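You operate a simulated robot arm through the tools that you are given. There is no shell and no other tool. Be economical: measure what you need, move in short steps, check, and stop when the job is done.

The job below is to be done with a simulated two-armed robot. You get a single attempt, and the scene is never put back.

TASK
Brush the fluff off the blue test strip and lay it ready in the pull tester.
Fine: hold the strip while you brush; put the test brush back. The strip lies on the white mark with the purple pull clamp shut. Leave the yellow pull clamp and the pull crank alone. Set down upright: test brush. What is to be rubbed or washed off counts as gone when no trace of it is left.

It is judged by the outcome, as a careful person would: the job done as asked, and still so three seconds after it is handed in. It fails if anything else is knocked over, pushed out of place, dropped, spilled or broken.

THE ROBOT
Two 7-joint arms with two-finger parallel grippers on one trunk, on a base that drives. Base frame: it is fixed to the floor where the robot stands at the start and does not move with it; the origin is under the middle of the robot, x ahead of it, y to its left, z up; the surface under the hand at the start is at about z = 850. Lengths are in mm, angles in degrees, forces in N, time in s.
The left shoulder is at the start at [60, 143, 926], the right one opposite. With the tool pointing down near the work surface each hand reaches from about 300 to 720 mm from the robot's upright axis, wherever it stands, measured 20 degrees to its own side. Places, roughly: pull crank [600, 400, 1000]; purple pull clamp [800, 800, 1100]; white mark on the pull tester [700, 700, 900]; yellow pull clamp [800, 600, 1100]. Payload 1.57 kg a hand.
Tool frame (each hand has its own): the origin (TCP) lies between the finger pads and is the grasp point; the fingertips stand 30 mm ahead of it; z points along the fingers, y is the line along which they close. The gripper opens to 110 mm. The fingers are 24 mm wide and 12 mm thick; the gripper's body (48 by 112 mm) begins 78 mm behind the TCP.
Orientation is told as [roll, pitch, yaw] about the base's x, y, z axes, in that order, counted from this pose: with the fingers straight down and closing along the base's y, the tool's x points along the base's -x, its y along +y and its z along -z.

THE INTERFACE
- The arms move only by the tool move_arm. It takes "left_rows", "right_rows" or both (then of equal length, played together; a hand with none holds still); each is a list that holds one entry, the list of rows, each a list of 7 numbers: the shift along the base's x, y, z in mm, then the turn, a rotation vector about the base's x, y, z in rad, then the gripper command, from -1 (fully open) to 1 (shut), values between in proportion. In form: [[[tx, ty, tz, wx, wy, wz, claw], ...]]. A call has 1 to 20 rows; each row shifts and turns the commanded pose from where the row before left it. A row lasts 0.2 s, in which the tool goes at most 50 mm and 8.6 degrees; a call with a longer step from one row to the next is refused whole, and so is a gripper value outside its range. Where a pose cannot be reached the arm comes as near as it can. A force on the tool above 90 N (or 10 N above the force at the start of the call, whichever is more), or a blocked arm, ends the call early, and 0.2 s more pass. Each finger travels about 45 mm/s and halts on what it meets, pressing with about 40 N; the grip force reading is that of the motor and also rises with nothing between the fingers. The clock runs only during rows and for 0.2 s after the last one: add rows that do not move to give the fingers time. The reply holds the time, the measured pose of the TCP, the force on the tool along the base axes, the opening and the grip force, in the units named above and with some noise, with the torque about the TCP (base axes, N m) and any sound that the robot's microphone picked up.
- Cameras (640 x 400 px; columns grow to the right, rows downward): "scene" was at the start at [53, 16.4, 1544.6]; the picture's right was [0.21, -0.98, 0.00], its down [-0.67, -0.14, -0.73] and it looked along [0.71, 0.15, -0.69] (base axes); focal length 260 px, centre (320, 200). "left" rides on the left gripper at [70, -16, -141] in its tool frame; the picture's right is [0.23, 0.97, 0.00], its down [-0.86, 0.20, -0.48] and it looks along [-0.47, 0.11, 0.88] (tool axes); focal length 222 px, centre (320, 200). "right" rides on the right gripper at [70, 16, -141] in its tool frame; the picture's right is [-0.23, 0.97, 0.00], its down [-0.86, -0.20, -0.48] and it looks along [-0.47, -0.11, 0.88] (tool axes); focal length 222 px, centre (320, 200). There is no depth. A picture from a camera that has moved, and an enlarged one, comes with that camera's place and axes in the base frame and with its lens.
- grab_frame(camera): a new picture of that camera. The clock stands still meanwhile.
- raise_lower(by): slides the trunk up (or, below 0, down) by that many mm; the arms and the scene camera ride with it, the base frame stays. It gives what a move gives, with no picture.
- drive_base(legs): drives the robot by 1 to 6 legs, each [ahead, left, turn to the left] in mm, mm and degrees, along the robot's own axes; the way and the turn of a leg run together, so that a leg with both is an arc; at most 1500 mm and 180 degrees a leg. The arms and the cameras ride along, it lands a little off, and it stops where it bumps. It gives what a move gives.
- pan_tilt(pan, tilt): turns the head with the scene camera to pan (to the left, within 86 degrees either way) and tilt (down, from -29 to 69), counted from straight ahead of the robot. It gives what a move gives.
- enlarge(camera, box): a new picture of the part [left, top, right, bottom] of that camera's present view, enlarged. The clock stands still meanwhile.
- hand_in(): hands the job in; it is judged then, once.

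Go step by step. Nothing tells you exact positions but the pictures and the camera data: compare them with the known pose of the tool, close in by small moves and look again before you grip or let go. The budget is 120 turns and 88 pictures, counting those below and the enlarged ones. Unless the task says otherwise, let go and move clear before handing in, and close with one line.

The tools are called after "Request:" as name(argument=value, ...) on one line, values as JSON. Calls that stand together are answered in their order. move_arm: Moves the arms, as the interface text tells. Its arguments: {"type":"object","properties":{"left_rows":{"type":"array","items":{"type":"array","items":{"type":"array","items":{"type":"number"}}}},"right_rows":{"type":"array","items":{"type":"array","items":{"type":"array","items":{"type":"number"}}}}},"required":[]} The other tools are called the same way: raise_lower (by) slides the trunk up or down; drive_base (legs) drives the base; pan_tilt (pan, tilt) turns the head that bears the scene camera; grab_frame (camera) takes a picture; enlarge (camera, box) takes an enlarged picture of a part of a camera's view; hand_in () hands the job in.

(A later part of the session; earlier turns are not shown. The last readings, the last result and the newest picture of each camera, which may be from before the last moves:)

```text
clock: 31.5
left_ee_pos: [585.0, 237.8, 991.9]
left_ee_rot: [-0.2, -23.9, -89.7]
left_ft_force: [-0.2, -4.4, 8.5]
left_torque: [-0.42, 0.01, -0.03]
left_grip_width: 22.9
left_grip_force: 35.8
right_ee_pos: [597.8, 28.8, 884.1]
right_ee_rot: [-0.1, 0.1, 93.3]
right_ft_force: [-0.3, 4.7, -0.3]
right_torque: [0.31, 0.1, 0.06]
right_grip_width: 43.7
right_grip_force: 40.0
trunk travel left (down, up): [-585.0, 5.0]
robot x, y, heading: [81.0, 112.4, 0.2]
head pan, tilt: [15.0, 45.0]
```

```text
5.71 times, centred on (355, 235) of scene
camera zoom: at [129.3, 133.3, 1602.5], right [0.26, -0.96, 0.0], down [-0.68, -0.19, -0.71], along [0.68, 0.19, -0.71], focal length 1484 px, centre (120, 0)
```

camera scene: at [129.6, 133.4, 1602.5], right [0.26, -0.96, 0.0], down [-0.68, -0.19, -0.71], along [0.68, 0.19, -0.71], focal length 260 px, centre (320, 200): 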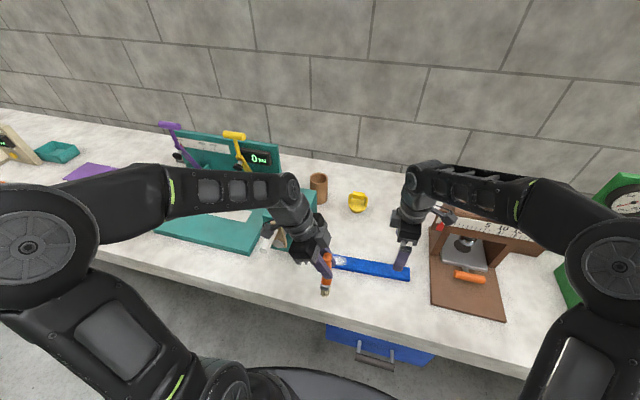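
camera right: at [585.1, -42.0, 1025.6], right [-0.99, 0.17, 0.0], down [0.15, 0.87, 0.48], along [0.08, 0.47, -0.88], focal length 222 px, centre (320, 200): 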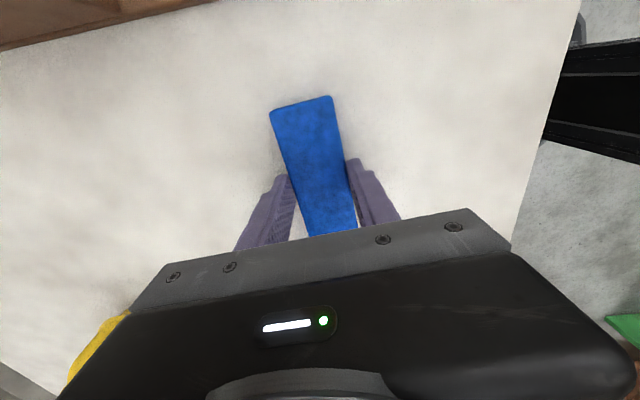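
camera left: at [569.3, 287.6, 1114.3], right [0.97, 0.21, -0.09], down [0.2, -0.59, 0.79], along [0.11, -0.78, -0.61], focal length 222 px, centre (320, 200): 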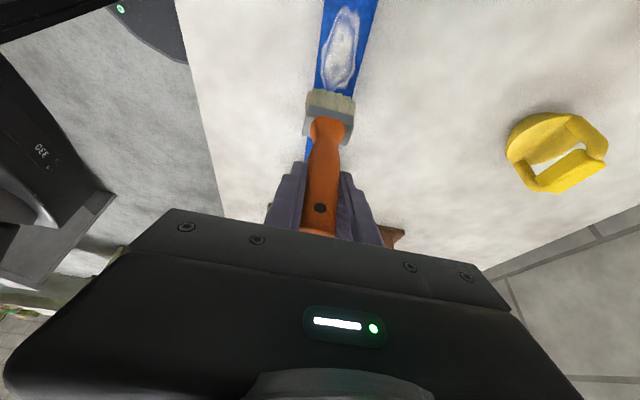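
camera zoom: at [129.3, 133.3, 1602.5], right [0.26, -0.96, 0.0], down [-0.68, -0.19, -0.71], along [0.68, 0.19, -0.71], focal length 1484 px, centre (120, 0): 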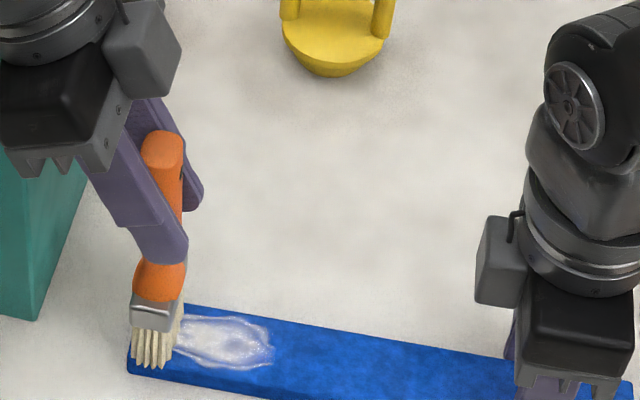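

One pass thins the fluff. I'll keep brushing back and forth.

Request:
move_arm(left_rows=[[[0.5, -9, 0, 0, 0, 0, 1], [0.5, -9, 0, 0, 0, 0, 1], [0.5, -9, 0, 0, 0, 0, 1], [0.5, -9, 0, 0, 0, 0, 1], [0.5, -9, 0, 0, 0, 0, 1], [0.5, -9, 0, 0, 0, 0, 1], [0.5, -9, 0, 0, 0, 0, 1], [0.5, -9, 0, 0, 0, 0, 1], [0, -3, 0, 0, 0, 0, 1], [-0.5, 9, 0, 0, 0, 0, 1], [-0.5, 9, 0, 0, 0, 0, 1], [-0.5, 9, 0, 0, 0, 0, 1], [-0.5, 9, 0, 0, 0, 0, 1], [-0.5, 9, 0, 0, 0, 0, 1], [-0.5, 9, 0, 0, 0, 0, 1], [-0.5, 9, 0, 0, 0, 0, 1], [-0.5, 9, 0, 0, 0, 0, 1], [0, 3, 0, 0, 0, 0, 1], [0, 0, 0, 0, 0, 0, 1]]])

Request:
move_arm(left_rows=[[[0.5, -9, 0, 0, 0, 0, 1], [0.5, -9, 0, 0, 0, 0, 1], [0.5, -9, 0, 0, 0, 0, 1], [0.5, -9, 0, 0, 0, 0, 1], [0.5, -9, 0, 0, 0, 0, 1], [0.5, -9, 0, 0, 0, 0, 1], [0.5, -9, 0, 0, 0, 0, 1], [0.5, -9, 0, 0, 0, 0, 1], [0, -3, 0, 0, 0, 0, 1], [-0.5, 9, 0, 0, 0, 0, 1], [-0.5, 9, 0, 0, 0, 0, 1], [-0.5, 9, 0, 0, 0, 0, 1], [-0.5, 9, 0, 0, 0, 0, 1], [-0.5, 9, 0, 0, 0, 0, 1], [-0.5, 9, 0, 0, 0, 0, 1], [-0.5, 9, 0, 0, 0, 0, 1], [-0.5, 9, 0, 0, 0, 0, 1], [0, 3, 0, 0, 0, 0, 1], [0, 0, 0, 0, 0, 0, 1]]])

Request:
enlarge(camera="scene", box=[310, 200, 400, 270])

```text
clock: 35.5
left_ee_pos: [584.3, 239.0, 993.0]
left_ee_rot: [-0.2, -24.0, -89.6]
left_ft_force: [0.8, 0.3, -1.4]
left_torque: [0.0, 0.02, 0.01]
left_grip_width: 22.7
left_grip_force: 35.4
right_ee_pos: [596.2, 30.7, 884.3]
right_ee_rot: [-0.1, 0.0, 93.2]
right_ft_force: [-0.9, 1.0, 1.9]
right_torque: [0.4, 0.03, 0.06]
right_grip_width: 43.7
right_grip_force: 40.1
trunk travel left (down, up): [-585.0, 5.0]
robot x, y, heading: [78.0, 115.3, 0.3]
head pan, tilt: [15.0, 45.0]
```

```text
clock: 39.5
left_ee_pos: [584.8, 239.9, 991.2]
left_ee_rot: [-0.1, -24.0, -89.7]
left_ft_force: [-0.4, -2.4, 5.6]
left_torque: [-0.34, -0.08, -0.03]
left_grip_width: 22.9
left_grip_force: 35.3
right_ee_pos: [597.0, 28.8, 882.1]
right_ee_rot: [0.0, 0.1, 93.3]
right_ft_force: [-0.2, 4.1, 0.5]
right_torque: [0.16, 0.06, 0.11]
right_grip_width: 44.0
right_grip_force: 39.8
trunk travel left (down, up): [-585.0, 5.0]
robot x, y, heading: [81.3, 113.5, 0.2]
head pan, tilt: [15.0, 45.0]
```

```text
5.71 times, centred on (355, 235) of scene
camera zoom: at [129.6, 133.3, 1602.5], right [0.26, -0.96, 0.0], down [-0.68, -0.19, -0.71], along [0.68, 0.19, -0.71], focal length 1484 px, centre (120, 0)
```

zoom: 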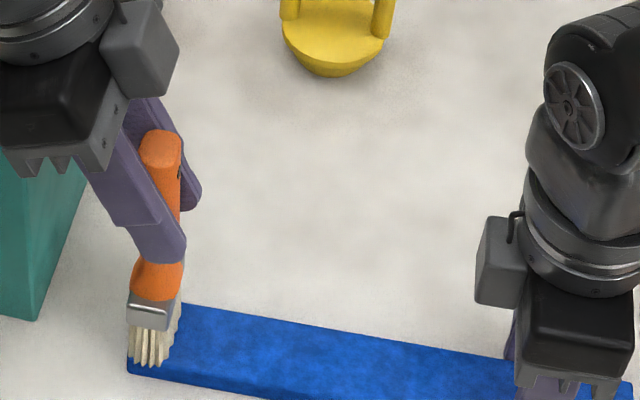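

Nearly clean. One more pass including the very end, then lift and inspect.

Request:
move_arm(left_rows=[[[0, 5, 0, 0, 0, 0, 1], [0, 0, 0, 0, 0, 0, 1], [0.5, -9, 0, 0, 0, 0, 1], [0.5, -9, 0, 0, 0, 0, 1], [-0.5, 9, 0, 0, 0, 0, 1], [-0.5, 9, 0, 0, 0, 0, 1], [0.5, -9, 0, 0, 0, 0, 1], [0.5, -9, 0, 0, 0, 0, 1], [0.5, -9, 0, 0, 0, 0, 1], [0.5, -9, 0, 0, 0, 0, 1], [0.5, -9, 0, 0, 0, 0, 1], [0.5, -9, 0, 0, 0, 0, 1], [0.5, -9, 0, 0, 0, 0, 1], [0.5, -9, 0, 0, 0, 0, 1], [0.5, -9, 0, 0, 0, 0, 1], [0, 0, 15, 0, 0, 0, 1], [0, 0, 30, 0, 0, 0, 1], [0, 0, 0, 0, 0, 0, 1]]])

Request:
enlarge(camera="scene", box=[310, 200, 400, 270])

Request:
grab_frame(camera="left")

```text
clock: 43.3
left_ee_pos: [588.1, 165.4, 1036.3]
left_ee_rot: [-0.1, -24.1, -89.7]
left_ft_force: [0.1, 0.3, -1.4]
left_torque: [0.0, 0.0, -0.03]
left_grip_width: 23.3
left_grip_force: 35.3
right_ee_pos: [596.6, 29.1, 883.2]
right_ee_rot: [0.1, 0.0, 93.3]
right_ft_force: [-1.4, 0.1, 0.5]
right_torque: [-0.01, 0.01, 0.04]
right_grip_width: 43.8
right_grip_force: 39.9
trunk travel left (down, up): [-585.0, 5.0]
robot x, y, heading: [79.6, 110.5, 0.6]
head pan, tilt: [15.0, 45.0]
```

```text
5.71 times, centred on (355, 235) of scene
camera zoom: at [130.1, 133.5, 1602.4], right [0.26, -0.96, 0.0], down [-0.68, -0.19, -0.71], along [0.68, 0.19, -0.71], focal length 1484 px, centre (120, 0)
```

zoom: 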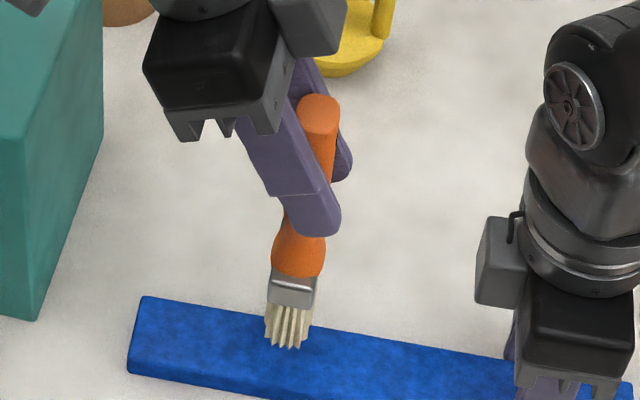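

```text
51 pictures are left
camera left: at [571.4, 286.8, 1137.6], right [0.97, 0.21, -0.1], down [0.2, -0.58, 0.79], along [0.11, -0.78, -0.61], focal length 222 px, centre (320, 200)
```

left: 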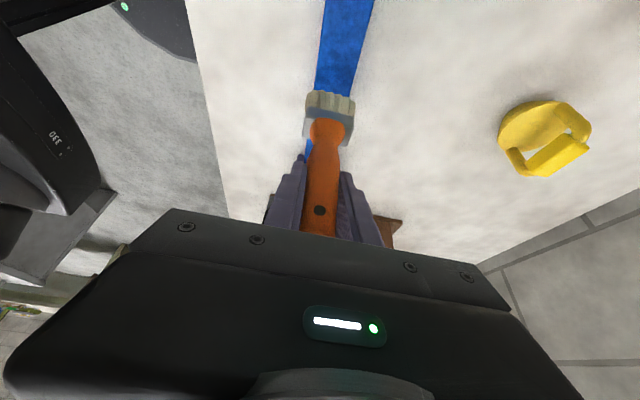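

The strip is clean. I'll release the strip, retract both hands, and drive back to put the brush where it stood.

Request:
move_arm(right_rows=[[[0, 0, 0, 0, 0, 0, -0.3], [0, 0, 0, 0, 0, 0, -0.3], [0, 0, 0, 0, 0, 0, -0.3], [0, 0, 40, 0, 0, 0, -0.3], [0, 0, 45, 0, 0, 0, -0.3], [0, 0, 45, 0, 0, 0, -0.3], [-40, 0, 45, 0, 0, 0, -0.3], [-45, 0, 45, 0, 0, 0, -0.3], [-45, 0, 45, 0, 0, 0, -0.3], [-45, -20, 0, 0, 0, 0, -0.3], [0, 0, 0, 0, 0, 0, -0.3]]], left_rows=[[[0, 0, 0, 0, 0, 0, 1], [0, 0, 0, 0, 0, 0, 1], [0, 0, 0, 0, 0, 0, 1], [0, 0, 4, 0, 0, 0, 1], [-30, 0, 0, 0, 0, 0, 1], [-30, 15, 0, 0, 0, 0, 1], [-30, 20, 0, 0, 0, 0, 1], [-30, 20, 0, 0, 0, 0, 1], [-8, 15, 0, 0, 0, 0, 1], [0, 0, 0, 0, 0, 0, 1], [0, 0, 0, 0, 0, 0, 1]]])

Request:
drive_base(legs=[[0, -331, 0]])

Request:
grab_frame(camera="scene")

```text
refused: row 7 steps farther than a row can; nothing moved
```

```text
clock: 44.7
left_ee_pos: [591.0, 31.3, 1037.3]
left_ee_rot: [-0.1, -24.1, -89.6]
left_ft_force: [0.3, -0.4, -0.3]
left_torque: [-0.01, 0.02, -0.04]
left_grip_width: 23.1
left_grip_force: 35.4
right_ee_pos: [596.5, -80.1, 886.7]
right_ee_rot: [-0.7, -2.7, 94.1]
right_ft_force: [0.3, 8.4, -1.7]
right_torque: [0.21, -0.11, -0.18]
right_grip_width: 44.5
right_grip_force: 39.1
trunk travel left (down, up): [-585.0, 5.0]
robot x, y, heading: [82.0, -24.8, 0.2]
head pan, tilt: [15.0, 45.0]
stopped in leg 1: the force on the tool passed its limit at 121 N (the readings are from after the stop); the commanded pose is now the measured one
```

```text
50 pictures are left
camera scene: at [131.3, -2.4, 1602.5], right [0.27, -0.96, 0.0], down [-0.68, -0.19, -0.71], along [0.68, 0.19, -0.71], focal length 260 px, centre (320, 200)
```

scene: 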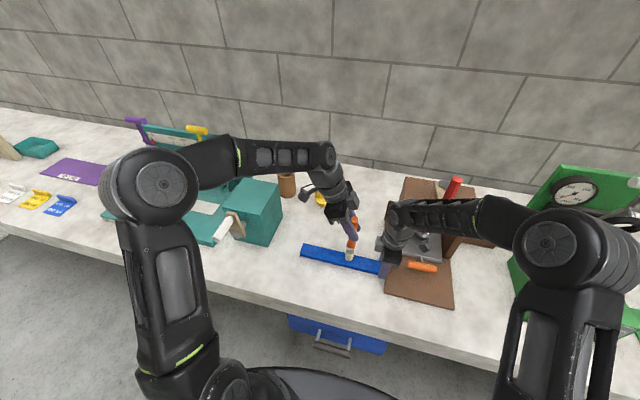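

The batch misfired: the refused move left the right hand gripping the strip, and the drive dragged it toward the press until the force limit. I'll inspect carefully before moving anything.

Request:
enlarge(camera="scene", box=[290, 160, 470, 310])

Request:
grab_frame(camera="right")

```text
2.67 times, centred on (380, 235) of scene
camera zoom: at [131.3, -2.4, 1602.5], right [0.27, -0.96, 0.0], down [-0.68, -0.19, -0.71], along [0.68, 0.19, -0.71], focal length 692 px, centre (160, 107)
```

zoom: 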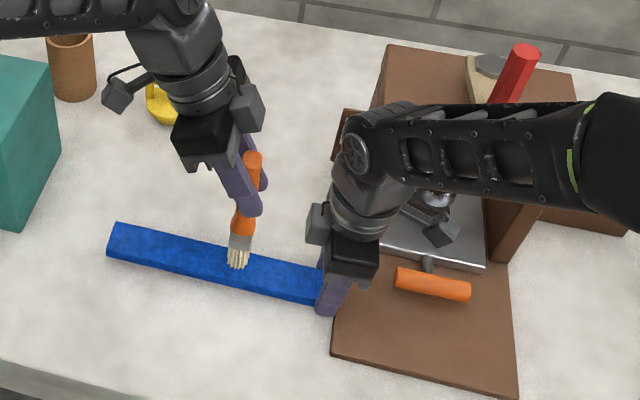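

```text
48 pictures are left
camera right: at [584.1, -157.2, 1025.3], right [-0.99, 0.16, 0.0], down [0.14, 0.84, 0.52], along [0.08, 0.51, -0.85], focal length 222 px, centre (320, 200)
```

right: 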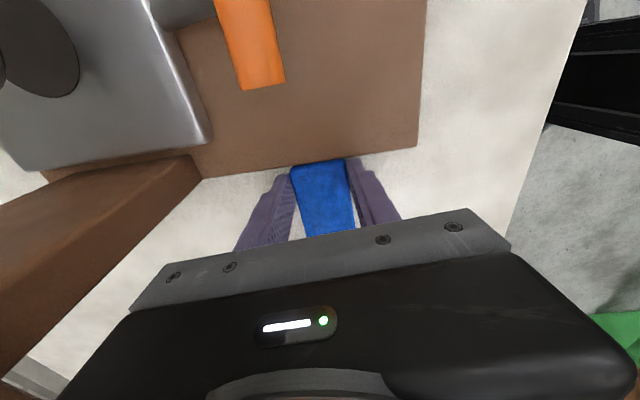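

The strip's right end just abuts the press base (edge still at y≈-93, as before), so the press hasn't shifted. I'll open, lift gently, draw back the right hand, one call at a time.

Request:
move_arm(right_rows=[[[0, 0, 0, 0, 0, 0, 0.3], [0, 0, 0, 0, 0, 0, -0.2], [0, 0, 0, 0, 0, 0, -0.2], [0, 0, 12, 0, 0, 0, -0.2], [0, 0, 12, 0, 0, 0, -0.2], [-20, 0, 0, 0, 0, 0, -0.2], [-35, 0, 0, 0, 0, 0, -0.2], [-45, 0, 10, 0, 0, 0, -0.2], [-40, 0, 25, 0, 0, 0, -0.2], [-30, 0, 40, 0, 0, 0, -0.2], [0, 0, 45, 0, 0, 0, -0.2], [0, 0, 45, 0, 0, 0, -0.2], [0, 0, 40, 0, 0, 0, -0.2], [0, 0, 0, 0, 0, 0, -0.2]]])

```text
clock: 47.7
left_ee_pos: [590.0, 29.9, 1037.0]
left_ee_rot: [-0.1, -24.0, -89.6]
left_ft_force: [-0.7, -0.5, -0.5]
left_torque: [0.0, -0.01, -0.02]
left_grip_width: 23.1
left_grip_force: 35.5
right_ee_pos: [426.2, -84.6, 1114.7]
right_ee_rot: [-0.7, -2.5, 93.9]
right_ft_force: [0.1, -0.3, -0.6]
right_torque: [0.02, -0.01, 0.0]
right_grip_width: 66.2
right_grip_force: 0.0
trunk travel left (down, up): [-585.0, 5.0]
robot x, y, heading: [78.0, -26.3, 0.4]
head pan, tilt: [15.0, 45.0]
```

Right hand is clear. Now retract the left hand with the brush.

Request:
move_arm(left_rows=[[[-30, 15, 0, 0, 0, 0, 1], [-30, 20, 0, 0, 0, 0, 1], [-30, 20, 0, 0, 0, 0, 1], [-30, 20, 0, 0, 0, 0, 1], [-10, 20, 0, 0, 0, 0, 1], [0, 0, 0, 0, 0, 0, 1]]])

Request:
grab_frame(camera="scene")

```text
clock: 49.1
left_ee_pos: [460.3, 125.0, 1037.9]
left_ee_rot: [0.0, -24.0, -89.7]
left_ft_force: [0.5, 0.4, 0.5]
left_torque: [-0.02, 0.03, -0.01]
left_grip_width: 23.1
left_grip_force: 35.7
right_ee_pos: [427.1, -84.2, 1114.3]
right_ee_rot: [-0.7, -2.6, 93.8]
right_ft_force: [0.6, 0.3, -0.9]
right_torque: [0.0, -0.02, -0.01]
right_grip_width: 65.8
right_grip_force: 0.0
trunk travel left (down, up): [-585.0, 5.0]
robot x, y, heading: [81.5, -25.4, 0.5]
head pan, tilt: [15.0, 45.0]
```

```text
47 pictures are left
camera scene: at [130.9, -2.8, 1602.4], right [0.26, -0.96, 0.0], down [-0.68, -0.19, -0.71], along [0.68, 0.19, -0.71], focal length 260 px, centre (320, 200)
```

scene: 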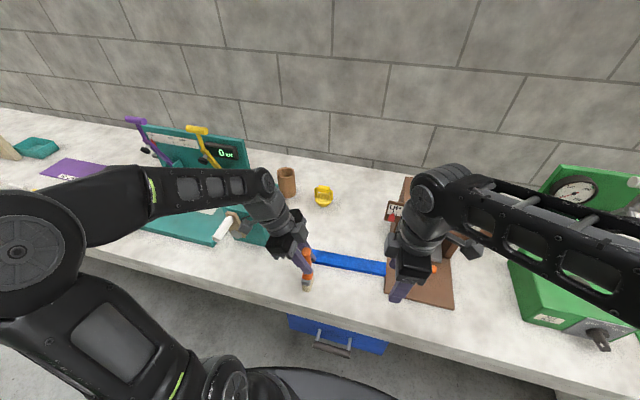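

Now drive right to the brush's place.

Request:
drive_base(legs=[[0, -194, -0.5]])

Request:
grab_frame(camera="scene")

```text
clock: 50.6
left_ee_pos: [461.7, -78.0, 1039.5]
left_ee_rot: [-0.1, -24.0, -90.2]
left_ft_force: [-0.1, 0.8, -0.7]
left_torque: [0.07, 0.0, 0.05]
left_grip_width: 23.2
left_grip_force: 35.1
right_ee_pos: [425.5, -285.2, 1114.4]
right_ee_rot: [-0.8, -2.6, 93.1]
right_ft_force: [0.5, -1.2, -0.1]
right_torque: [0.02, -0.03, -0.01]
right_grip_width: 65.8
right_grip_force: 0.1
trunk travel left (down, up): [-585.0, 5.0]
robot x, y, heading: [82.8, -222.1, -0.3]
head pan, tilt: [15.0, 45.0]
```

```text
46 pictures are left
camera scene: at [131.2, -200.9, 1602.5], right [0.25, -0.97, 0.0], down [-0.68, -0.18, -0.71], along [0.68, 0.18, -0.71], focal length 260 px, centre (320, 200)
```

scene: 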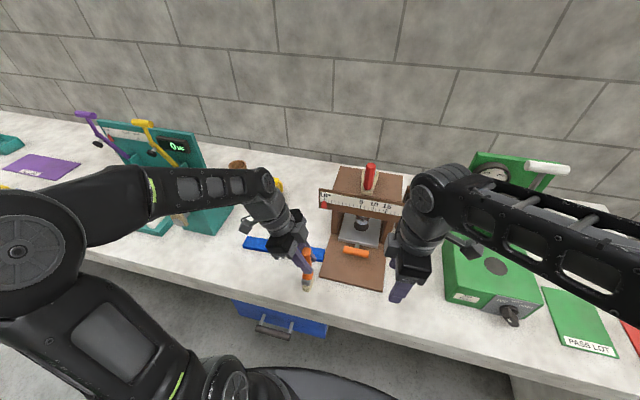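

The press is unmoved. I take the brush round to just left of its old spot, keeping clear of the press beam.

Request:
move_arm(left_rows=[[[0, 45, 0, 0, 0, 0, 1], [0, 48, 0, 0, 0, 0, 1], [45, 0, 0, 0, 0, 0, 1], [45, 0, 0, 0, 0, 0, 1], [45, 0, 0, 0, 0, 0, 1], [45, 0, -20, 0, 0, 0, 1], [40, 0, -15, 0, 0, 0, 1], [38, 0, -10, 0, 0, 0, 1], [0, 0, 0, 0, 0, 0, 1]]])

Request:
enlarge(camera="scene", box=[230, 140, 400, 260])

```text
clock: 52.6
left_ee_pos: [720.6, 18.3, 992.8]
left_ee_rot: [-0.1, -24.1, -90.3]
left_ft_force: [0.0, 0.3, -0.8]
left_torque: [0.03, -0.02, 0.02]
left_grip_width: 23.1
left_grip_force: 35.6
right_ee_pos: [425.1, -285.0, 1113.1]
right_ee_rot: [-0.7, -2.6, 93.2]
right_ft_force: [-0.2, -0.2, 0.1]
right_torque: [-0.02, 0.03, -0.01]
right_grip_width: 66.0
right_grip_force: 0.2
trunk travel left (down, up): [-585.0, 5.0]
robot x, y, heading: [81.3, -222.4, -0.5]
head pan, tilt: [15.0, 45.0]
```

```text
3.33 times, centred on (315, 200) of scene
camera zoom: at [130.3, -199.3, 1602.5], right [0.25, -0.97, 0.0], down [-0.68, -0.18, -0.71], along [0.68, 0.18, -0.71], focal length 866 px, centre (337, 200)
```

zoom: 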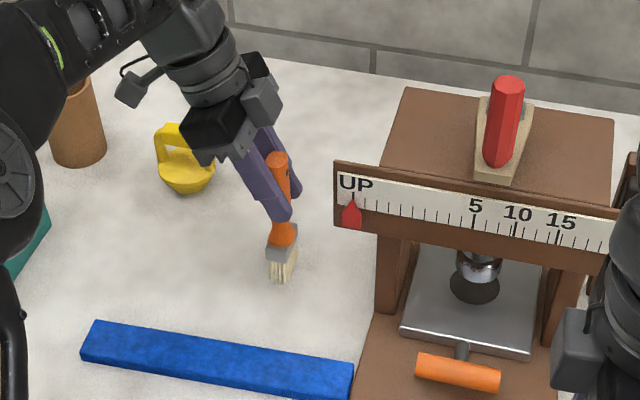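

Move onto the old spot and lower to just above the bench.

Request:
move_arm(left_rows=[[[0, -15, 0, 0, 0, 0, 1], [0, -15, 0, 0, 0, 0, 1], [0, -7, 0, 0, 0, 0, 1], [0, 0, -6, 0, 0, 0, 1], [0, 0, -6, 0, 0, 0, 1], [0, 0, 0, 0, 0, 0, 1]]])

Request:
move_arm(left_rows=[[[0, 0, -1.5, 0, 0, 0, 1], [0, 0, -1, 0, 0, 0, 1], [0, 0, 0, 0, 0, 0, 1]]])

```text
clock: 54.0
left_ee_pos: [719.4, -20.1, 979.7]
left_ee_rot: [-0.1, -24.2, -90.3]
left_ft_force: [0.7, -0.7, -1.4]
left_torque: [-0.04, -0.01, 0.0]
left_grip_width: 23.2
left_grip_force: 35.7
right_ee_pos: [426.8, -284.0, 1113.0]
right_ee_rot: [-0.7, -2.5, 93.2]
right_ft_force: [0.9, 0.2, 0.3]
right_torque: [-0.02, -0.01, -0.01]
right_grip_width: 65.8
right_grip_force: 0.1
trunk travel left (down, up): [-585.0, 5.0]
robot x, y, heading: [82.1, -220.4, -0.3]
head pan, tilt: [15.0, 45.0]
```

```text
clock: 54.8
left_ee_pos: [720.9, -19.4, 979.3]
left_ee_rot: [-0.2, -24.1, -90.2]
left_ft_force: [-1.3, -1.1, -0.8]
left_torque: [0.0, 0.03, 0.0]
left_grip_width: 22.9
left_grip_force: 35.2
right_ee_pos: [426.2, -284.6, 1113.3]
right_ee_rot: [-0.6, -2.4, 93.3]
right_ft_force: [0.0, -0.5, -0.4]
right_torque: [0.0, -0.01, -0.04]
right_grip_width: 65.9
right_grip_force: 0.1
trunk travel left (down, up): [-585.0, 5.0]
robot x, y, heading: [83.4, -220.2, -0.2]
head pan, tilt: [15.0, 45.0]
```

Request:
move_arm(left_rows=[[[0, 0, -1, 0, 0, 0, 1], [0, 0, -1, 0, 0, 0, 1], [0, 0, 0, 0, 0, 0, 1]]])

Request:
enlarge(camera="scene", box=[270, 150, 370, 230])

```text
clock: 55.6
left_ee_pos: [720.7, -18.7, 976.8]
left_ee_rot: [0.0, -24.0, -90.1]
left_ft_force: [0.0, 0.2, 0.3]
left_torque: [0.0, -0.01, 0.0]
left_grip_width: 23.0
left_grip_force: 35.5
right_ee_pos: [426.2, -285.0, 1113.4]
right_ee_rot: [-0.7, -2.5, 93.2]
right_ft_force: [-0.3, -0.3, -0.6]
right_torque: [0.0, 0.0, 0.01]
right_grip_width: 66.3
right_grip_force: 0.1
trunk travel left (down, up): [-585.0, 5.0]
robot x, y, heading: [81.5, -217.2, -0.2]
head pan, tilt: [15.0, 45.0]
```

```text
5.00 times, centred on (320, 190) of scene
camera zoom: at [131.4, -199.3, 1602.4], right [0.25, -0.97, 0.0], down [-0.68, -0.18, -0.71], along [0.68, 0.18, -0.71], focal length 1298 px, centre (320, 250)
```

zoom: 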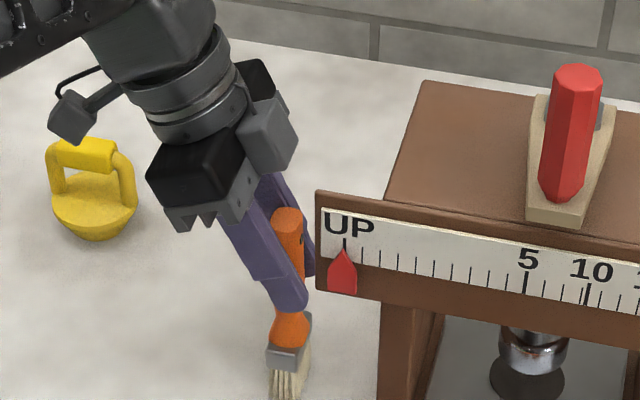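

Request:
move_arm(left_rows=[[[0, 0, -1, 0, 0, 0, 1], [0, 0, 0, 0, 0, 0, 1]]])

Request:
grab_frame(camera="left")

```text
clock: 56.2
left_ee_pos: [720.6, -20.1, 975.5]
left_ee_rot: [0.0, -24.1, -90.2]
left_ft_force: [0.3, 0.3, -0.6]
left_torque: [-0.04, 0.03, 0.01]
left_grip_width: 23.0
left_grip_force: 35.1
right_ee_pos: [426.3, -284.2, 1113.6]
right_ee_rot: [-0.7, -2.5, 93.2]
right_ft_force: [0.3, -0.7, -0.3]
right_torque: [0.02, -0.02, 0.01]
right_grip_width: 65.8
right_grip_force: 0.0
trunk travel left (down, up): [-585.0, 5.0]
robot x, y, heading: [80.5, -220.7, -0.5]
head pan, tilt: [15.0, 45.0]
```

```text
43 pictures are left
camera left: at [703.1, 101.7, 1075.9], right [0.97, 0.2, -0.09], down [0.2, -0.59, 0.79], along [0.1, -0.78, -0.61], focal length 222 px, centre (320, 200)
```

left: 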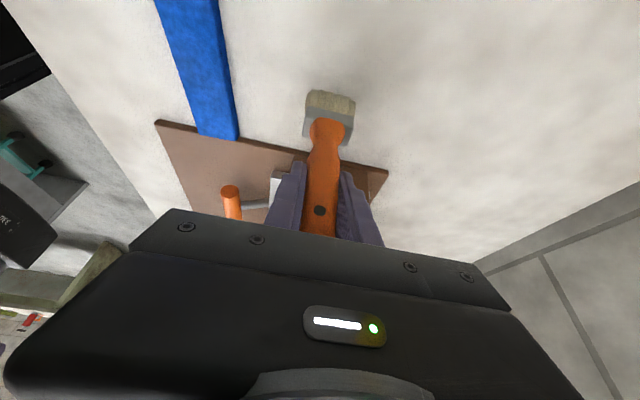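

Request:
move_arm(left_rows=[[[0, 0, -1, 0, 0, 0, 1], [0, 0, 0, 0, 0, 0, 1]]])

Request:
move_arm(left_rows=[[[0, 0, -1, 0, 0, 0, 1], [0, 0, 0, 0, 0, 0, 1]]])

```text
clock: 56.8
left_ee_pos: [720.1, -21.0, 975.0]
left_ee_rot: [-0.1, -24.1, -90.2]
left_ft_force: [-1.0, 0.3, 1.9]
left_torque: [0.05, 0.01, -0.01]
left_grip_width: 23.1
left_grip_force: 36.0
right_ee_pos: [426.3, -284.4, 1114.3]
right_ee_rot: [-0.7, -2.5, 93.3]
right_ft_force: [0.0, -0.4, 0.5]
right_torque: [-0.01, 0.02, -0.04]
right_grip_width: 66.2
right_grip_force: 0.0
trunk travel left (down, up): [-585.0, 5.0]
robot x, y, heading: [80.2, -218.1, 0.1]
head pan, tilt: [15.0, 45.0]
```

```text
clock: 57.4
left_ee_pos: [720.5, -20.6, 973.9]
left_ee_rot: [0.1, -24.0, -90.4]
left_ft_force: [-0.5, 0.1, 10.1]
left_torque: [0.18, 0.08, -0.01]
left_grip_width: 23.0
left_grip_force: 35.7
right_ee_pos: [425.0, -284.9, 1113.8]
right_ee_rot: [-0.7, -2.5, 93.2]
right_ft_force: [-0.2, -0.8, -0.1]
right_torque: [-0.02, 0.0, -0.02]
right_grip_width: 66.2
right_grip_force: 0.1
trunk travel left (down, up): [-585.0, 5.0]
robot x, y, heading: [80.5, -218.4, -0.3]
head pan, tilt: [15.0, 45.0]
```

Contact now, with a torque hinting that the brush leans slightly. I check its uprightness in the scene view.

Request:
enlarge(camera="scene", box=[280, 170, 360, 240])

```text
5.71 times, centred on (320, 205) of scene
camera zoom: at [130.1, -199.6, 1602.6], right [0.25, -0.97, 0.0], down [-0.68, -0.18, -0.71], along [0.68, 0.18, -0.71], focal length 1484 px, centre (320, 171)
```

zoom: 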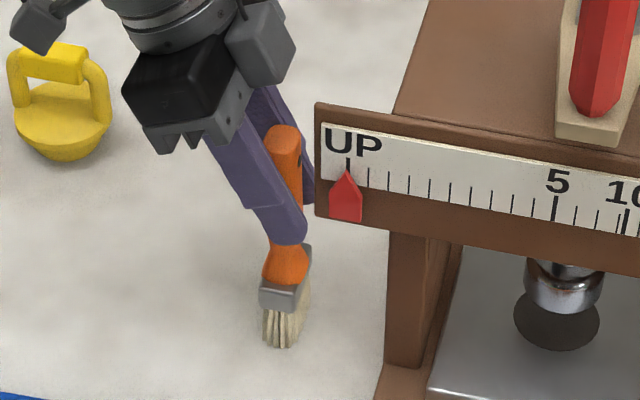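

The brush looks nearly upright; the torque suggests its foot leans a few degrees toward +y. I'll lift 3 mm, tilt 2.9° back, and touch down again.

Request:
move_arm(left_rows=[[[0, 0, 3, 0, 0, 0, 1], [0, 0, 0, -0.05, 0, 0, 1], [0, 0, -1, 0, 0, 0, 1], [0, 0, -1, 0, 0, 0, 1], [0, 0, 0, 0, 0, 0, 1]]])

Request:
move_arm(left_rows=[[[0, 0, -1, 0, 0, 0, 1], [0, 0, 0, 0, 0, 0, 1]]])

Request:
enlarge(camera="scene", box=[280, 170, 360, 240])

```text
clock: 58.6
left_ee_pos: [718.5, -20.0, 974.3]
left_ee_rot: [-0.1, -26.8, -90.3]
left_ft_force: [0.5, 0.3, 3.4]
left_torque: [0.09, -0.15, 0.01]
left_grip_width: 23.2
left_grip_force: 35.7
right_ee_pos: [426.5, -284.2, 1114.6]
right_ee_rot: [-0.6, -2.5, 93.2]
right_ft_force: [-0.4, -0.4, -0.4]
right_torque: [-0.01, 0.02, 0.0]
right_grip_width: 65.9
right_grip_force: 0.0
trunk travel left (down, up): [-585.0, 5.0]
robot x, y, heading: [77.9, -218.5, -0.7]
head pan, tilt: [15.0, 45.0]
```

```text
clock: 59.2
left_ee_pos: [719.8, -21.8, 974.5]
left_ee_rot: [0.0, -26.9, -90.2]
left_ft_force: [0.2, 0.7, 8.7]
left_torque: [0.08, -0.02, -0.01]
left_grip_width: 23.1
left_grip_force: 35.1
right_ee_pos: [427.3, -285.4, 1113.4]
right_ee_rot: [-0.7, -2.5, 93.2]
right_ft_force: [-0.7, 0.1, 0.5]
right_torque: [-0.03, -0.02, -0.01]
right_grip_width: 66.1
right_grip_force: 0.1
trunk travel left (down, up): [-585.0, 5.0]
robot x, y, heading: [79.5, -222.0, -0.5]
head pan, tilt: [15.0, 45.0]
```

```text
5.71 times, centred on (320, 205) of scene
camera zoom: at [130.4, -199.6, 1602.6], right [0.25, -0.97, 0.0], down [-0.68, -0.18, -0.71], along [0.68, 0.18, -0.71], focal length 1484 px, centre (320, 171)
```

zoom: 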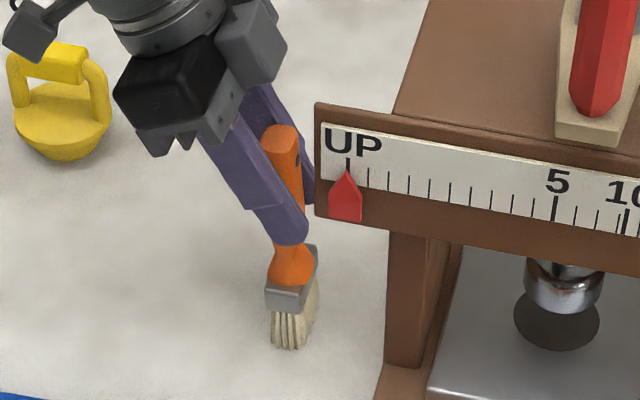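

Compared with its original free-standing look, the brush was upright before my tweak and now leans ~3° the other way; I'll undo the tilt and set it down.

Request:
move_arm(left_rows=[[[0, 0, 3, 0, 0, 0, 1], [0, 0, 0, 0.045, 0, 0, 1], [0, 0, -1, 0, 0, 0, 1], [0, 0, -1, 0, 0, 0, 1], [0, 0, -0.5, 0, 0, 0, 1], [0, 0, 0, 0, 0, 0, 1]]])

Request:
enlarge(camera="scene", box=[280, 170, 360, 240])

Request:
enlarge(camera="left", box=[260, 60, 400, 250])

```text
clock: 60.6
left_ee_pos: [719.9, -20.0, 972.8]
left_ee_rot: [-0.1, -24.3, -90.3]
left_ft_force: [0.6, -0.3, 3.5]
left_torque: [0.15, -0.08, 0.01]
left_grip_width: 23.1
left_grip_force: 35.3
right_ee_pos: [428.8, -285.1, 1114.7]
right_ee_rot: [-0.7, -2.6, 93.2]
right_ft_force: [-0.5, 0.2, -0.1]
right_torque: [0.06, 0.02, 0.01]
right_grip_width: 66.0
right_grip_force: 0.1
trunk travel left (down, up): [-585.0, 5.0]
robot x, y, heading: [78.0, -216.6, -0.4]
head pan, tilt: [15.0, 45.0]
```

```text
5.71 times, centred on (320, 205) of scene
camera zoom: at [130.8, -199.3, 1602.5], right [0.25, -0.97, 0.0], down [-0.68, -0.18, -0.71], along [0.68, 0.18, -0.71], focal length 1484 px, centre (320, 171)
```

zoom: 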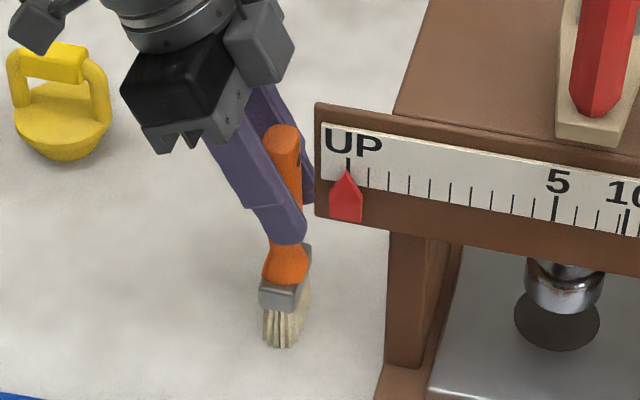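

```text
2.11 times, centred on (330, 155) of left
camera zoom: at [703.0, 102.5, 1074.3], right [0.97, 0.2, -0.09], down [0.2, -0.58, 0.79], along [0.1, -0.79, -0.61], focal length 468 px, centre (299, 295)
```

zoom: 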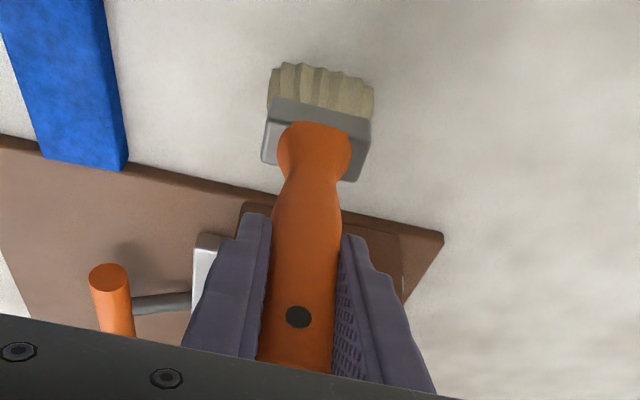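

Upright again. I open the fingers gradually.

Request:
move_arm(left_rows=[[[0, 0, 0, 0, 0, 0, 0.57], [0, 0, 0, 0, 0, 0, 0.54], [0, 0, 0, 0, 0, 0, 0.5], [0, 0, 0, 0, 0, 0, 0.4], [0, 0, 0, 0, 0, 0, 0.2], [0, 0, 0, 0, 0, 0, 0], [0, 0, 0, 0, 0, 0, -0.1], [0, 0, 0, 0, 0, 0, -0.1]]])

Request:
enlarge(camera="left", box=[260, 60, 400, 250])

```text
clock: 62.4
left_ee_pos: [720.1, -20.1, 975.0]
left_ee_rot: [0.0, -24.3, -90.2]
left_ft_force: [0.5, -0.1, 0.3]
left_torque: [0.02, 0.03, 0.01]
left_grip_width: 60.7
left_grip_force: 0.1
right_ee_pos: [427.1, -284.2, 1114.5]
right_ee_rot: [-0.7, -2.5, 93.2]
right_ft_force: [0.2, 0.0, 0.1]
right_torque: [0.01, -0.01, 0.02]
right_grip_width: 65.7
right_grip_force: 0.0
trunk travel left (down, up): [-585.0, 5.0]
robot x, y, heading: [81.9, -221.7, -0.2]
head pan, tilt: [15.0, 45.0]
```

```text
2.11 times, centred on (330, 155) of left
camera zoom: at [703.2, 102.4, 1073.8], right [0.97, 0.2, -0.1], down [0.2, -0.58, 0.79], along [0.1, -0.79, -0.61], focal length 468 px, centre (299, 295)
```

zoom: 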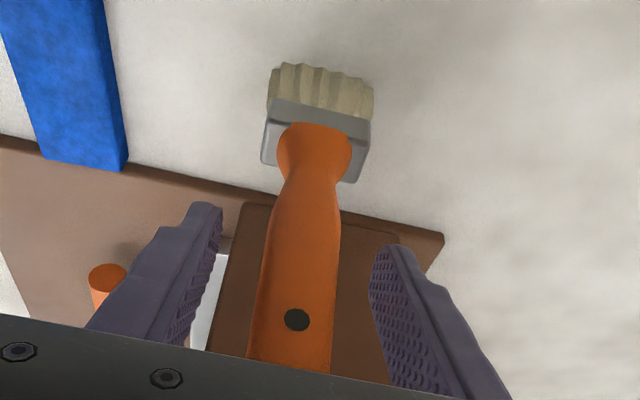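

Brush stands free. Retreat the left hand along +y, then rise and draw back.

Request:
move_arm(left_rows=[[[0, 15, 0, 0, 0, 0, -0.1], [0, 25, 0, 0, 0, 0, -0.1], [0, 35, 5, 0, 0, 0, -0.1], [0, 25, 5, 0, 0, 0, -0.1], [-40, 0, 5, 0, 0, 0, -0.1], [-40, 0, 15, 0, 0, 0, -0.1], [-45, 0, 15, 0, 0, 0, -0.1], [-45, 0, 15, 0.14, 0, 0, -0.1], [-45, 0, 15, 0.14, 0, 0, -0.1], [-45, 0, 15, 0.14, 0, 0, -0.1], [-30, 0, 15, 0, 0, 0, -0.1], [0, 0, 0, 0, 0, 0, -0.1]]])

Request:
enlarge(camera="scene", box=[210, 140, 410, 290])

```text
clock: 65.0
left_ee_pos: [430.6, 80.9, 1079.9]
left_ee_rot: [-0.3, -0.3, -90.2]
left_ft_force: [0.4, -0.2, -0.8]
left_torque: [0.0, 0.0, -0.01]
left_grip_width: 60.7
left_grip_force: 0.0
right_ee_pos: [426.3, -284.9, 1114.5]
right_ee_rot: [-0.8, -2.4, 93.2]
right_ft_force: [0.4, 0.4, -0.2]
right_torque: [0.0, 0.01, 0.0]
right_grip_width: 66.1
right_grip_force: 0.1
trunk travel left (down, up): [-585.0, 5.0]
robot x, y, heading: [80.7, -219.9, -0.6]
head pan, tilt: [15.0, 45.0]
```

```text
2.67 times, centred on (310, 215) of scene
camera zoom: at [131.8, -199.5, 1602.4], right [0.25, -0.97, 0.0], down [-0.68, -0.18, -0.71], along [0.68, 0.18, -0.71], focal length 692 px, centre (347, 160)
```

zoom: 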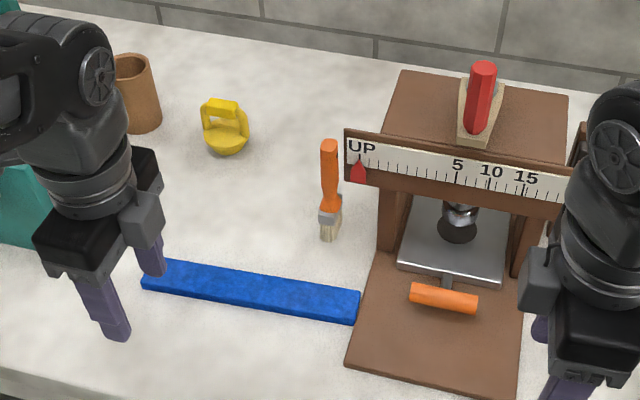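

The brush is back upright. Now I drive left to study the tester before fetching the strip.

Request:
drive_base(legs=[[0, 620, 0.5]])

Request:
pan_tilt(pan=20, tilt=42)

Request:
grab_frame(camera="scene")

Request:
enlarge(camera="scene", box=[200, 100, 420, 270])

```text
clock: 68.5
left_ee_pos: [428.3, 702.4, 1079.6]
left_ee_rot: [-0.1, -0.3, -89.7]
left_ft_force: [-0.1, 0.0, -0.4]
left_torque: [-0.01, -0.03, 0.01]
left_grip_width: 60.6
left_grip_force: 0.0
right_ee_pos: [428.2, 336.5, 1113.2]
right_ee_rot: [-0.7, -2.6, 93.6]
right_ft_force: [-0.2, -0.1, -0.3]
right_torque: [-0.05, -0.01, -0.01]
right_grip_width: 65.9
right_grip_force: 0.1
trunk travel left (down, up): [-585.0, 5.0]
robot x, y, heading: [82.6, 398.9, 0.1]
head pan, tilt: [15.0, 45.0]
```

```text
clock: 69.2
left_ee_pos: [428.0, 701.5, 1080.9]
left_ee_rot: [-0.1, -0.3, -89.7]
left_ft_force: [1.1, 0.6, -0.5]
left_torque: [-0.01, -0.04, 0.01]
left_grip_width: 60.7
left_grip_force: 0.0
right_ee_pos: [427.4, 337.6, 1114.3]
right_ee_rot: [-0.8, -2.5, 93.7]
right_ft_force: [-0.3, -0.3, -0.8]
right_torque: [0.0, -0.02, 0.03]
right_grip_width: 65.9
right_grip_force: 0.0
trunk travel left (down, up): [-585.0, 5.0]
robot x, y, heading: [80.9, 398.6, 0.4]
head pan, tilt: [20.0, 42.0]
```

```text
36 pictures are left
camera scene: at [131.6, 426.5, 1606.7], right [0.34, -0.94, 0.0], down [-0.63, -0.23, -0.74], along [0.7, 0.26, -0.67], focal length 260 px, centre (320, 200)
```

scene: 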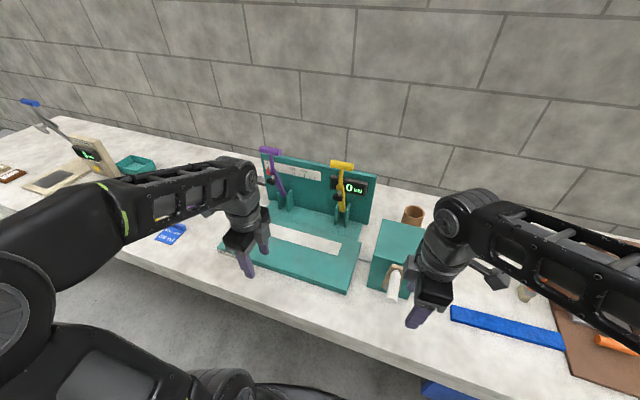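

```text
2.35 times, centred on (310, 185) of scene
camera zoom: at [131.6, 426.5, 1606.7], right [0.34, -0.94, 0.0], down [-0.63, -0.23, -0.74], along [0.7, 0.26, -0.67], focal length 611 px, centre (344, 235)
```

zoom: 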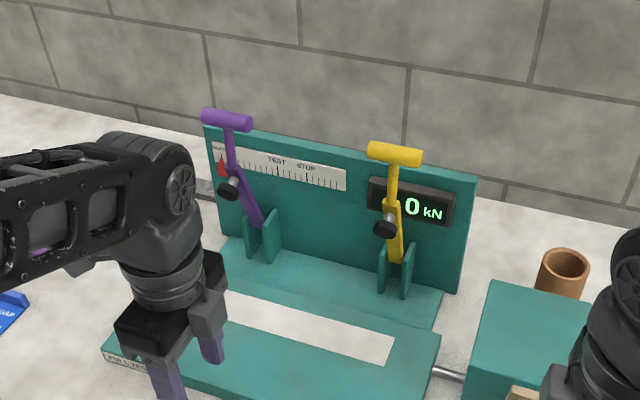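

I see the long white mark on the plate and the two raised lever clamps. I'll move the left hand aside to see the mark's left end and the purple clamp.

Request:
move_arm(left_rows=[[[-10, 45, 0, 0, 0, 0, -0.1], [-20, 45, 0, 0, 0, 0, -0.1], [-20, 45, 0, 0, 0, 0, -0.1], [0, 45, 0, 0, 0, 0, -0.1], [0, 0, 0, 0, 0, 0, -0.1]]])

Request:
enlarge(camera="scene", box=[180, 120, 400, 300])

Request:
enlarge(camera="scene", box=[250, 140, 310, 220])

```text
clock: 70.4
left_ee_pos: [377.6, 880.8, 1077.3]
left_ee_rot: [-0.2, -0.3, -89.8]
left_ft_force: [-0.2, 0.0, 0.5]
left_torque: [0.01, 0.0, 0.0]
left_grip_width: 60.5
left_grip_force: 0.2
right_ee_pos: [427.6, 336.3, 1113.7]
right_ee_rot: [-0.7, -2.6, 93.7]
right_ft_force: [0.1, 0.8, -0.7]
right_torque: [0.03, -0.06, 0.0]
right_grip_width: 65.8
right_grip_force: 0.2
trunk travel left (down, up): [-585.0, 5.0]
robot x, y, heading: [83.0, 401.1, -0.1]
head pan, tilt: [20.0, 42.0]
```

```text
2.22 times, centred on (290, 210) of scene
camera zoom: at [130.9, 426.2, 1606.8], right [0.35, -0.94, 0.0], down [-0.63, -0.23, -0.74], along [0.7, 0.26, -0.67], focal length 577 px, centre (387, 178)
```

zoom: 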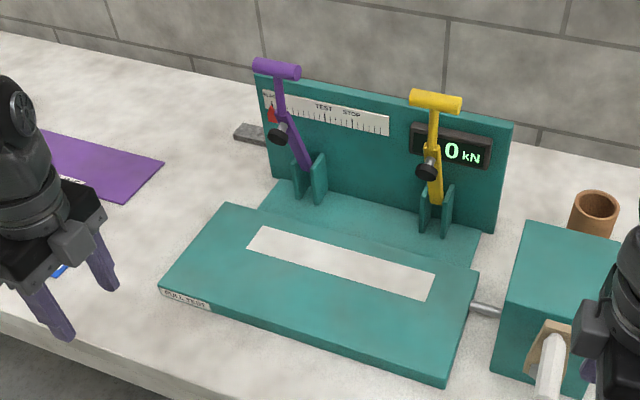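

```text
5.00 times, centred on (280, 180) of scene
camera zoom: at [130.9, 426.2, 1606.8], right [0.35, -0.94, 0.0], down [-0.63, -0.23, -0.74], along [0.7, 0.26, -0.67], focal length 1298 px, centre (520, 300)
```

zoom: 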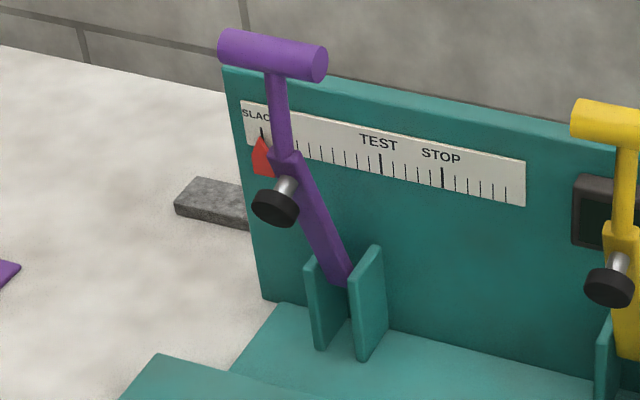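

I now know the layout: mark about x 640–690, y 551–860; purple lever at y≈828 folds forward. Next, fetch the strip with the right hand at its middle.

Request:
drive_base(legs=[[0, -292, 0]])

Request:
pan_tilt(pan=0, tilt=45)

Request:
grab_frame(camera="scene")

Request:
grab_frame(camera="right")

```text
clock: 72.4
left_ee_pos: [381.3, 581.9, 1077.1]
left_ee_rot: [-0.2, -0.1, -90.2]
left_ft_force: [1.0, -1.0, 0.0]
left_torque: [0.05, 0.02, -0.01]
left_grip_width: 60.2
left_grip_force: 0.1
right_ee_pos: [427.0, 36.9, 1114.2]
right_ee_rot: [-0.7, -2.4, 93.3]
right_ft_force: [-0.2, -0.8, 0.2]
right_torque: [0.04, -0.01, 0.02]
right_grip_width: 66.2
right_grip_force: 0.0
trunk travel left (down, up): [-585.0, 5.0]
robot x, y, heading: [79.1, 103.7, -0.3]
head pan, tilt: [20.0, 42.0]
```

```text
clock: 73.2
left_ee_pos: [380.9, 582.3, 1076.8]
left_ee_rot: [-0.2, -0.3, -90.2]
left_ft_force: [-0.2, 0.3, 1.0]
left_torque: [-0.03, 0.01, 0.01]
left_grip_width: 60.7
left_grip_force: 0.1
right_ee_pos: [427.8, 38.1, 1113.6]
right_ee_rot: [-0.7, -2.4, 93.3]
right_ft_force: [0.1, -0.5, 0.0]
right_torque: [-0.02, -0.02, -0.02]
right_grip_width: 66.0
right_grip_force: 0.1
trunk travel left (down, up): [-585.0, 5.0]
robot x, y, heading: [81.7, 105.2, -0.2]
head pan, tilt: [0.0, 45.0]
```

```text
32 pictures are left
camera scene: at [134.3, 101.2, 1602.5], right [0.0, -1.0, 0.0], down [-0.71, 0.0, -0.71], along [0.71, 0.0, -0.71], focal length 260 px, centre (320, 200)
```

scene: 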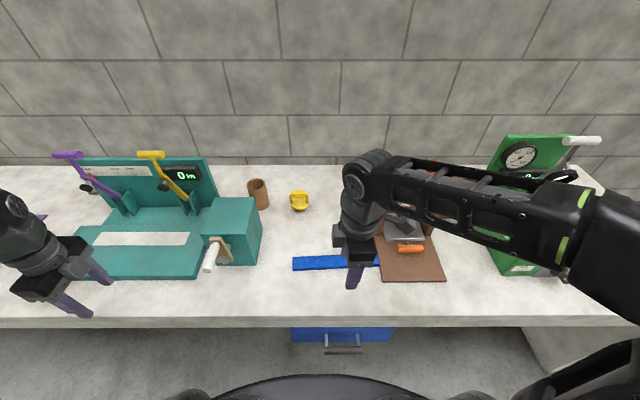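

```text
31 pictures are left
camera right: at [414.4, -39.9, 1252.4], right [-0.99, 0.17, 0.0], down [0.15, 0.84, 0.52], along [0.09, 0.51, -0.86], focal length 222 px, centre (320, 200)
```

right: 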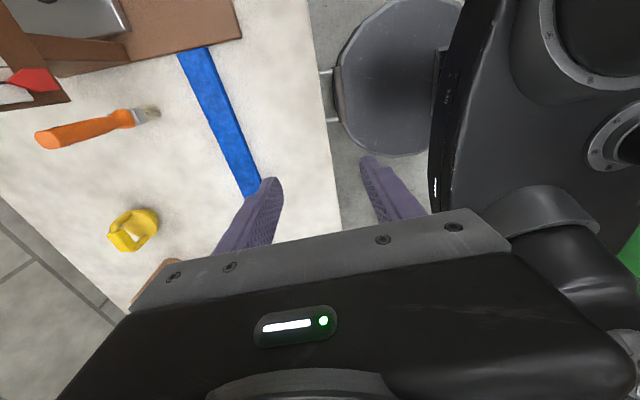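

Mark height triangulates to z≈880. The strip centre is near [586,43], yaw ≈3.6°. I'll level the right hand and bring it over the strip's middle.

Request:
move_arm(right_rows=[[[40, 1, -10, -0.042, 0.012, 0.005, -0.45], [40, 2, -20, 0, 0, 0, -0.45], [40, 2, -25, 0, 0, 0, -0.45], [38, 0, -30, 0, 0, 0, -0.45], [0, 0, -40, 0, 0, 0, -0.45], [0, 0, -40, 0, 0, 0, -0.45], [0, 0, -35, 0, 0, 0, -0.45], [0, 0, 0, 0, 0, 0, -0.45]]])

Request:
grab_frame(camera="right")

```text
clock: 75.0
left_ee_pos: [382.7, 582.3, 1076.5]
left_ee_rot: [-0.3, -0.3, -90.2]
left_ft_force: [0.2, -0.5, 0.3]
left_torque: [-0.02, 0.0, 0.02]
left_grip_width: 60.6
left_grip_force: 0.1
right_ee_pos: [588.4, 44.9, 915.1]
right_ee_rot: [0.2, -0.1, 93.5]
right_ft_force: [-0.1, 0.6, -0.5]
right_torque: [0.03, -0.01, -0.04]
right_grip_width: 80.0
right_grip_force: 0.1
trunk travel left (down, up): [-585.0, 5.0]
robot x, y, heading: [77.9, 100.2, -0.1]
head pan, tilt: [0.0, 45.0]
```

```text
30 pictures are left
camera right: at [577.8, -26.5, 1056.8], right [-0.99, 0.17, 0.0], down [0.15, 0.86, 0.48], along [0.08, 0.47, -0.88], focal length 222 px, centre (320, 200)
```

right: 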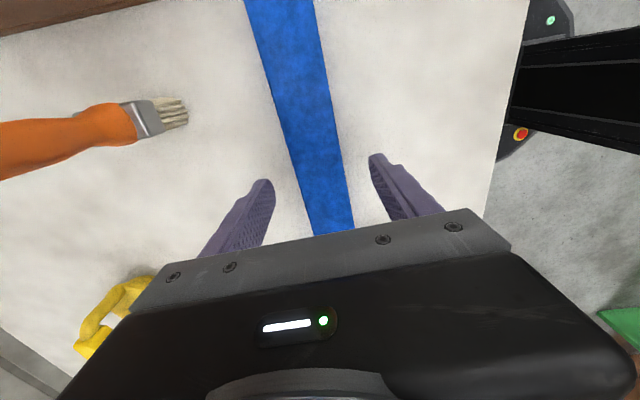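

Centred within 3–4 mm. Lower and grip the strip.

Request:
move_arm(right_rows=[[[3, 0, -16, 0, 0, 0, -0.45], [0, 0, -14, 0, 0, 0, -0.45], [0, 0, 0, 0, 0, 0, 0], [0, 0, 0, 0, 0, 0, 0.5], [0, 0, 0, 0, 0, 0, 0.8], [0, 0, 0, 0, 0, 0, 1], [0, 0, 0, 0, 0, 0, 1]]])

```text
clock: 76.6
left_ee_pos: [381.7, 583.3, 1075.7]
left_ee_rot: [-0.2, -0.3, -90.1]
left_ft_force: [-0.3, -0.4, -0.4]
left_torque: [0.01, 0.0, 0.01]
left_grip_width: 60.3
left_grip_force: 0.1
right_ee_pos: [591.4, 44.4, 885.3]
right_ee_rot: [0.1, -0.2, 93.5]
right_ft_force: [-0.1, 0.0, 0.2]
right_torque: [0.02, -0.01, 0.02]
right_grip_width: 43.7
right_grip_force: 38.0
trunk travel left (down, up): [-585.0, 5.0]
robot x, y, heading: [83.5, 105.9, -0.3]
head pan, tilt: [0.0, 45.0]
```

Gripped at 43.7 mm. Lift, and draw back high for carrying.

Request:
move_arm(right_rows=[[[0, 0, 10, 0, 0, 0, 1], [0, 5, 20, 0, 0, 0, 1], [0, 10, 35, 0, 0, 0, 1], [0, 0, 45, 0, 0, 0, 1], [-20, 0, 40, 0, 0, 0, 1], [-40, 0, 30, 0, 0, 0, 1], [-40, 0, 25, 0, 0, 0, 1], [-40, 0, 15, 0, 0, 0, 1], [-25, 0, 10, 0, 0, 0, 1], [0, 0, 0, 0, 0, 0, 1]]])

Request:
grab_frame(camera="scene")

```text
clock: 78.8
left_ee_pos: [382.4, 582.8, 1077.1]
left_ee_rot: [-0.2, -0.3, -90.2]
left_ft_force: [-0.6, -0.3, -0.2]
left_torque: [-0.01, 0.0, -0.01]
left_grip_width: 60.4
left_grip_force: 0.1
right_ee_pos: [425.1, 60.2, 1114.5]
right_ee_rot: [0.2, 0.0, 93.5]
right_ft_force: [0.0, 0.1, -0.5]
right_torque: [-0.01, -0.01, -0.01]
right_grip_width: 43.6
right_grip_force: 40.1
trunk travel left (down, up): [-585.0, 5.0]
robot x, y, heading: [77.6, 99.0, -0.3]
head pan, tilt: [0.0, 45.0]
```

```text
29 pictures are left
camera scene: at [134.7, 101.3, 1602.4], right [0.0, -1.0, 0.0], down [-0.71, 0.0, -0.71], along [0.71, 0.0, -0.71], focal length 260 px, centre (320, 200)
```

scene: 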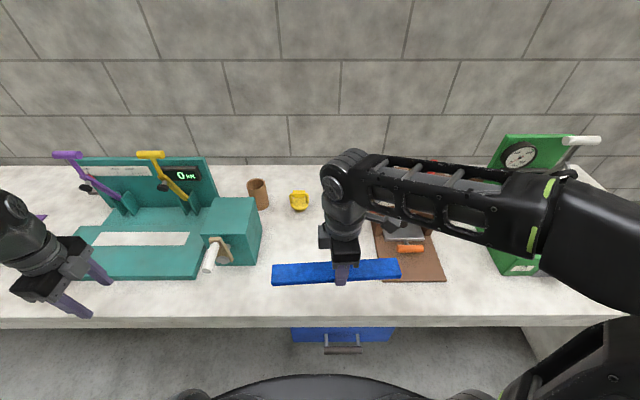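

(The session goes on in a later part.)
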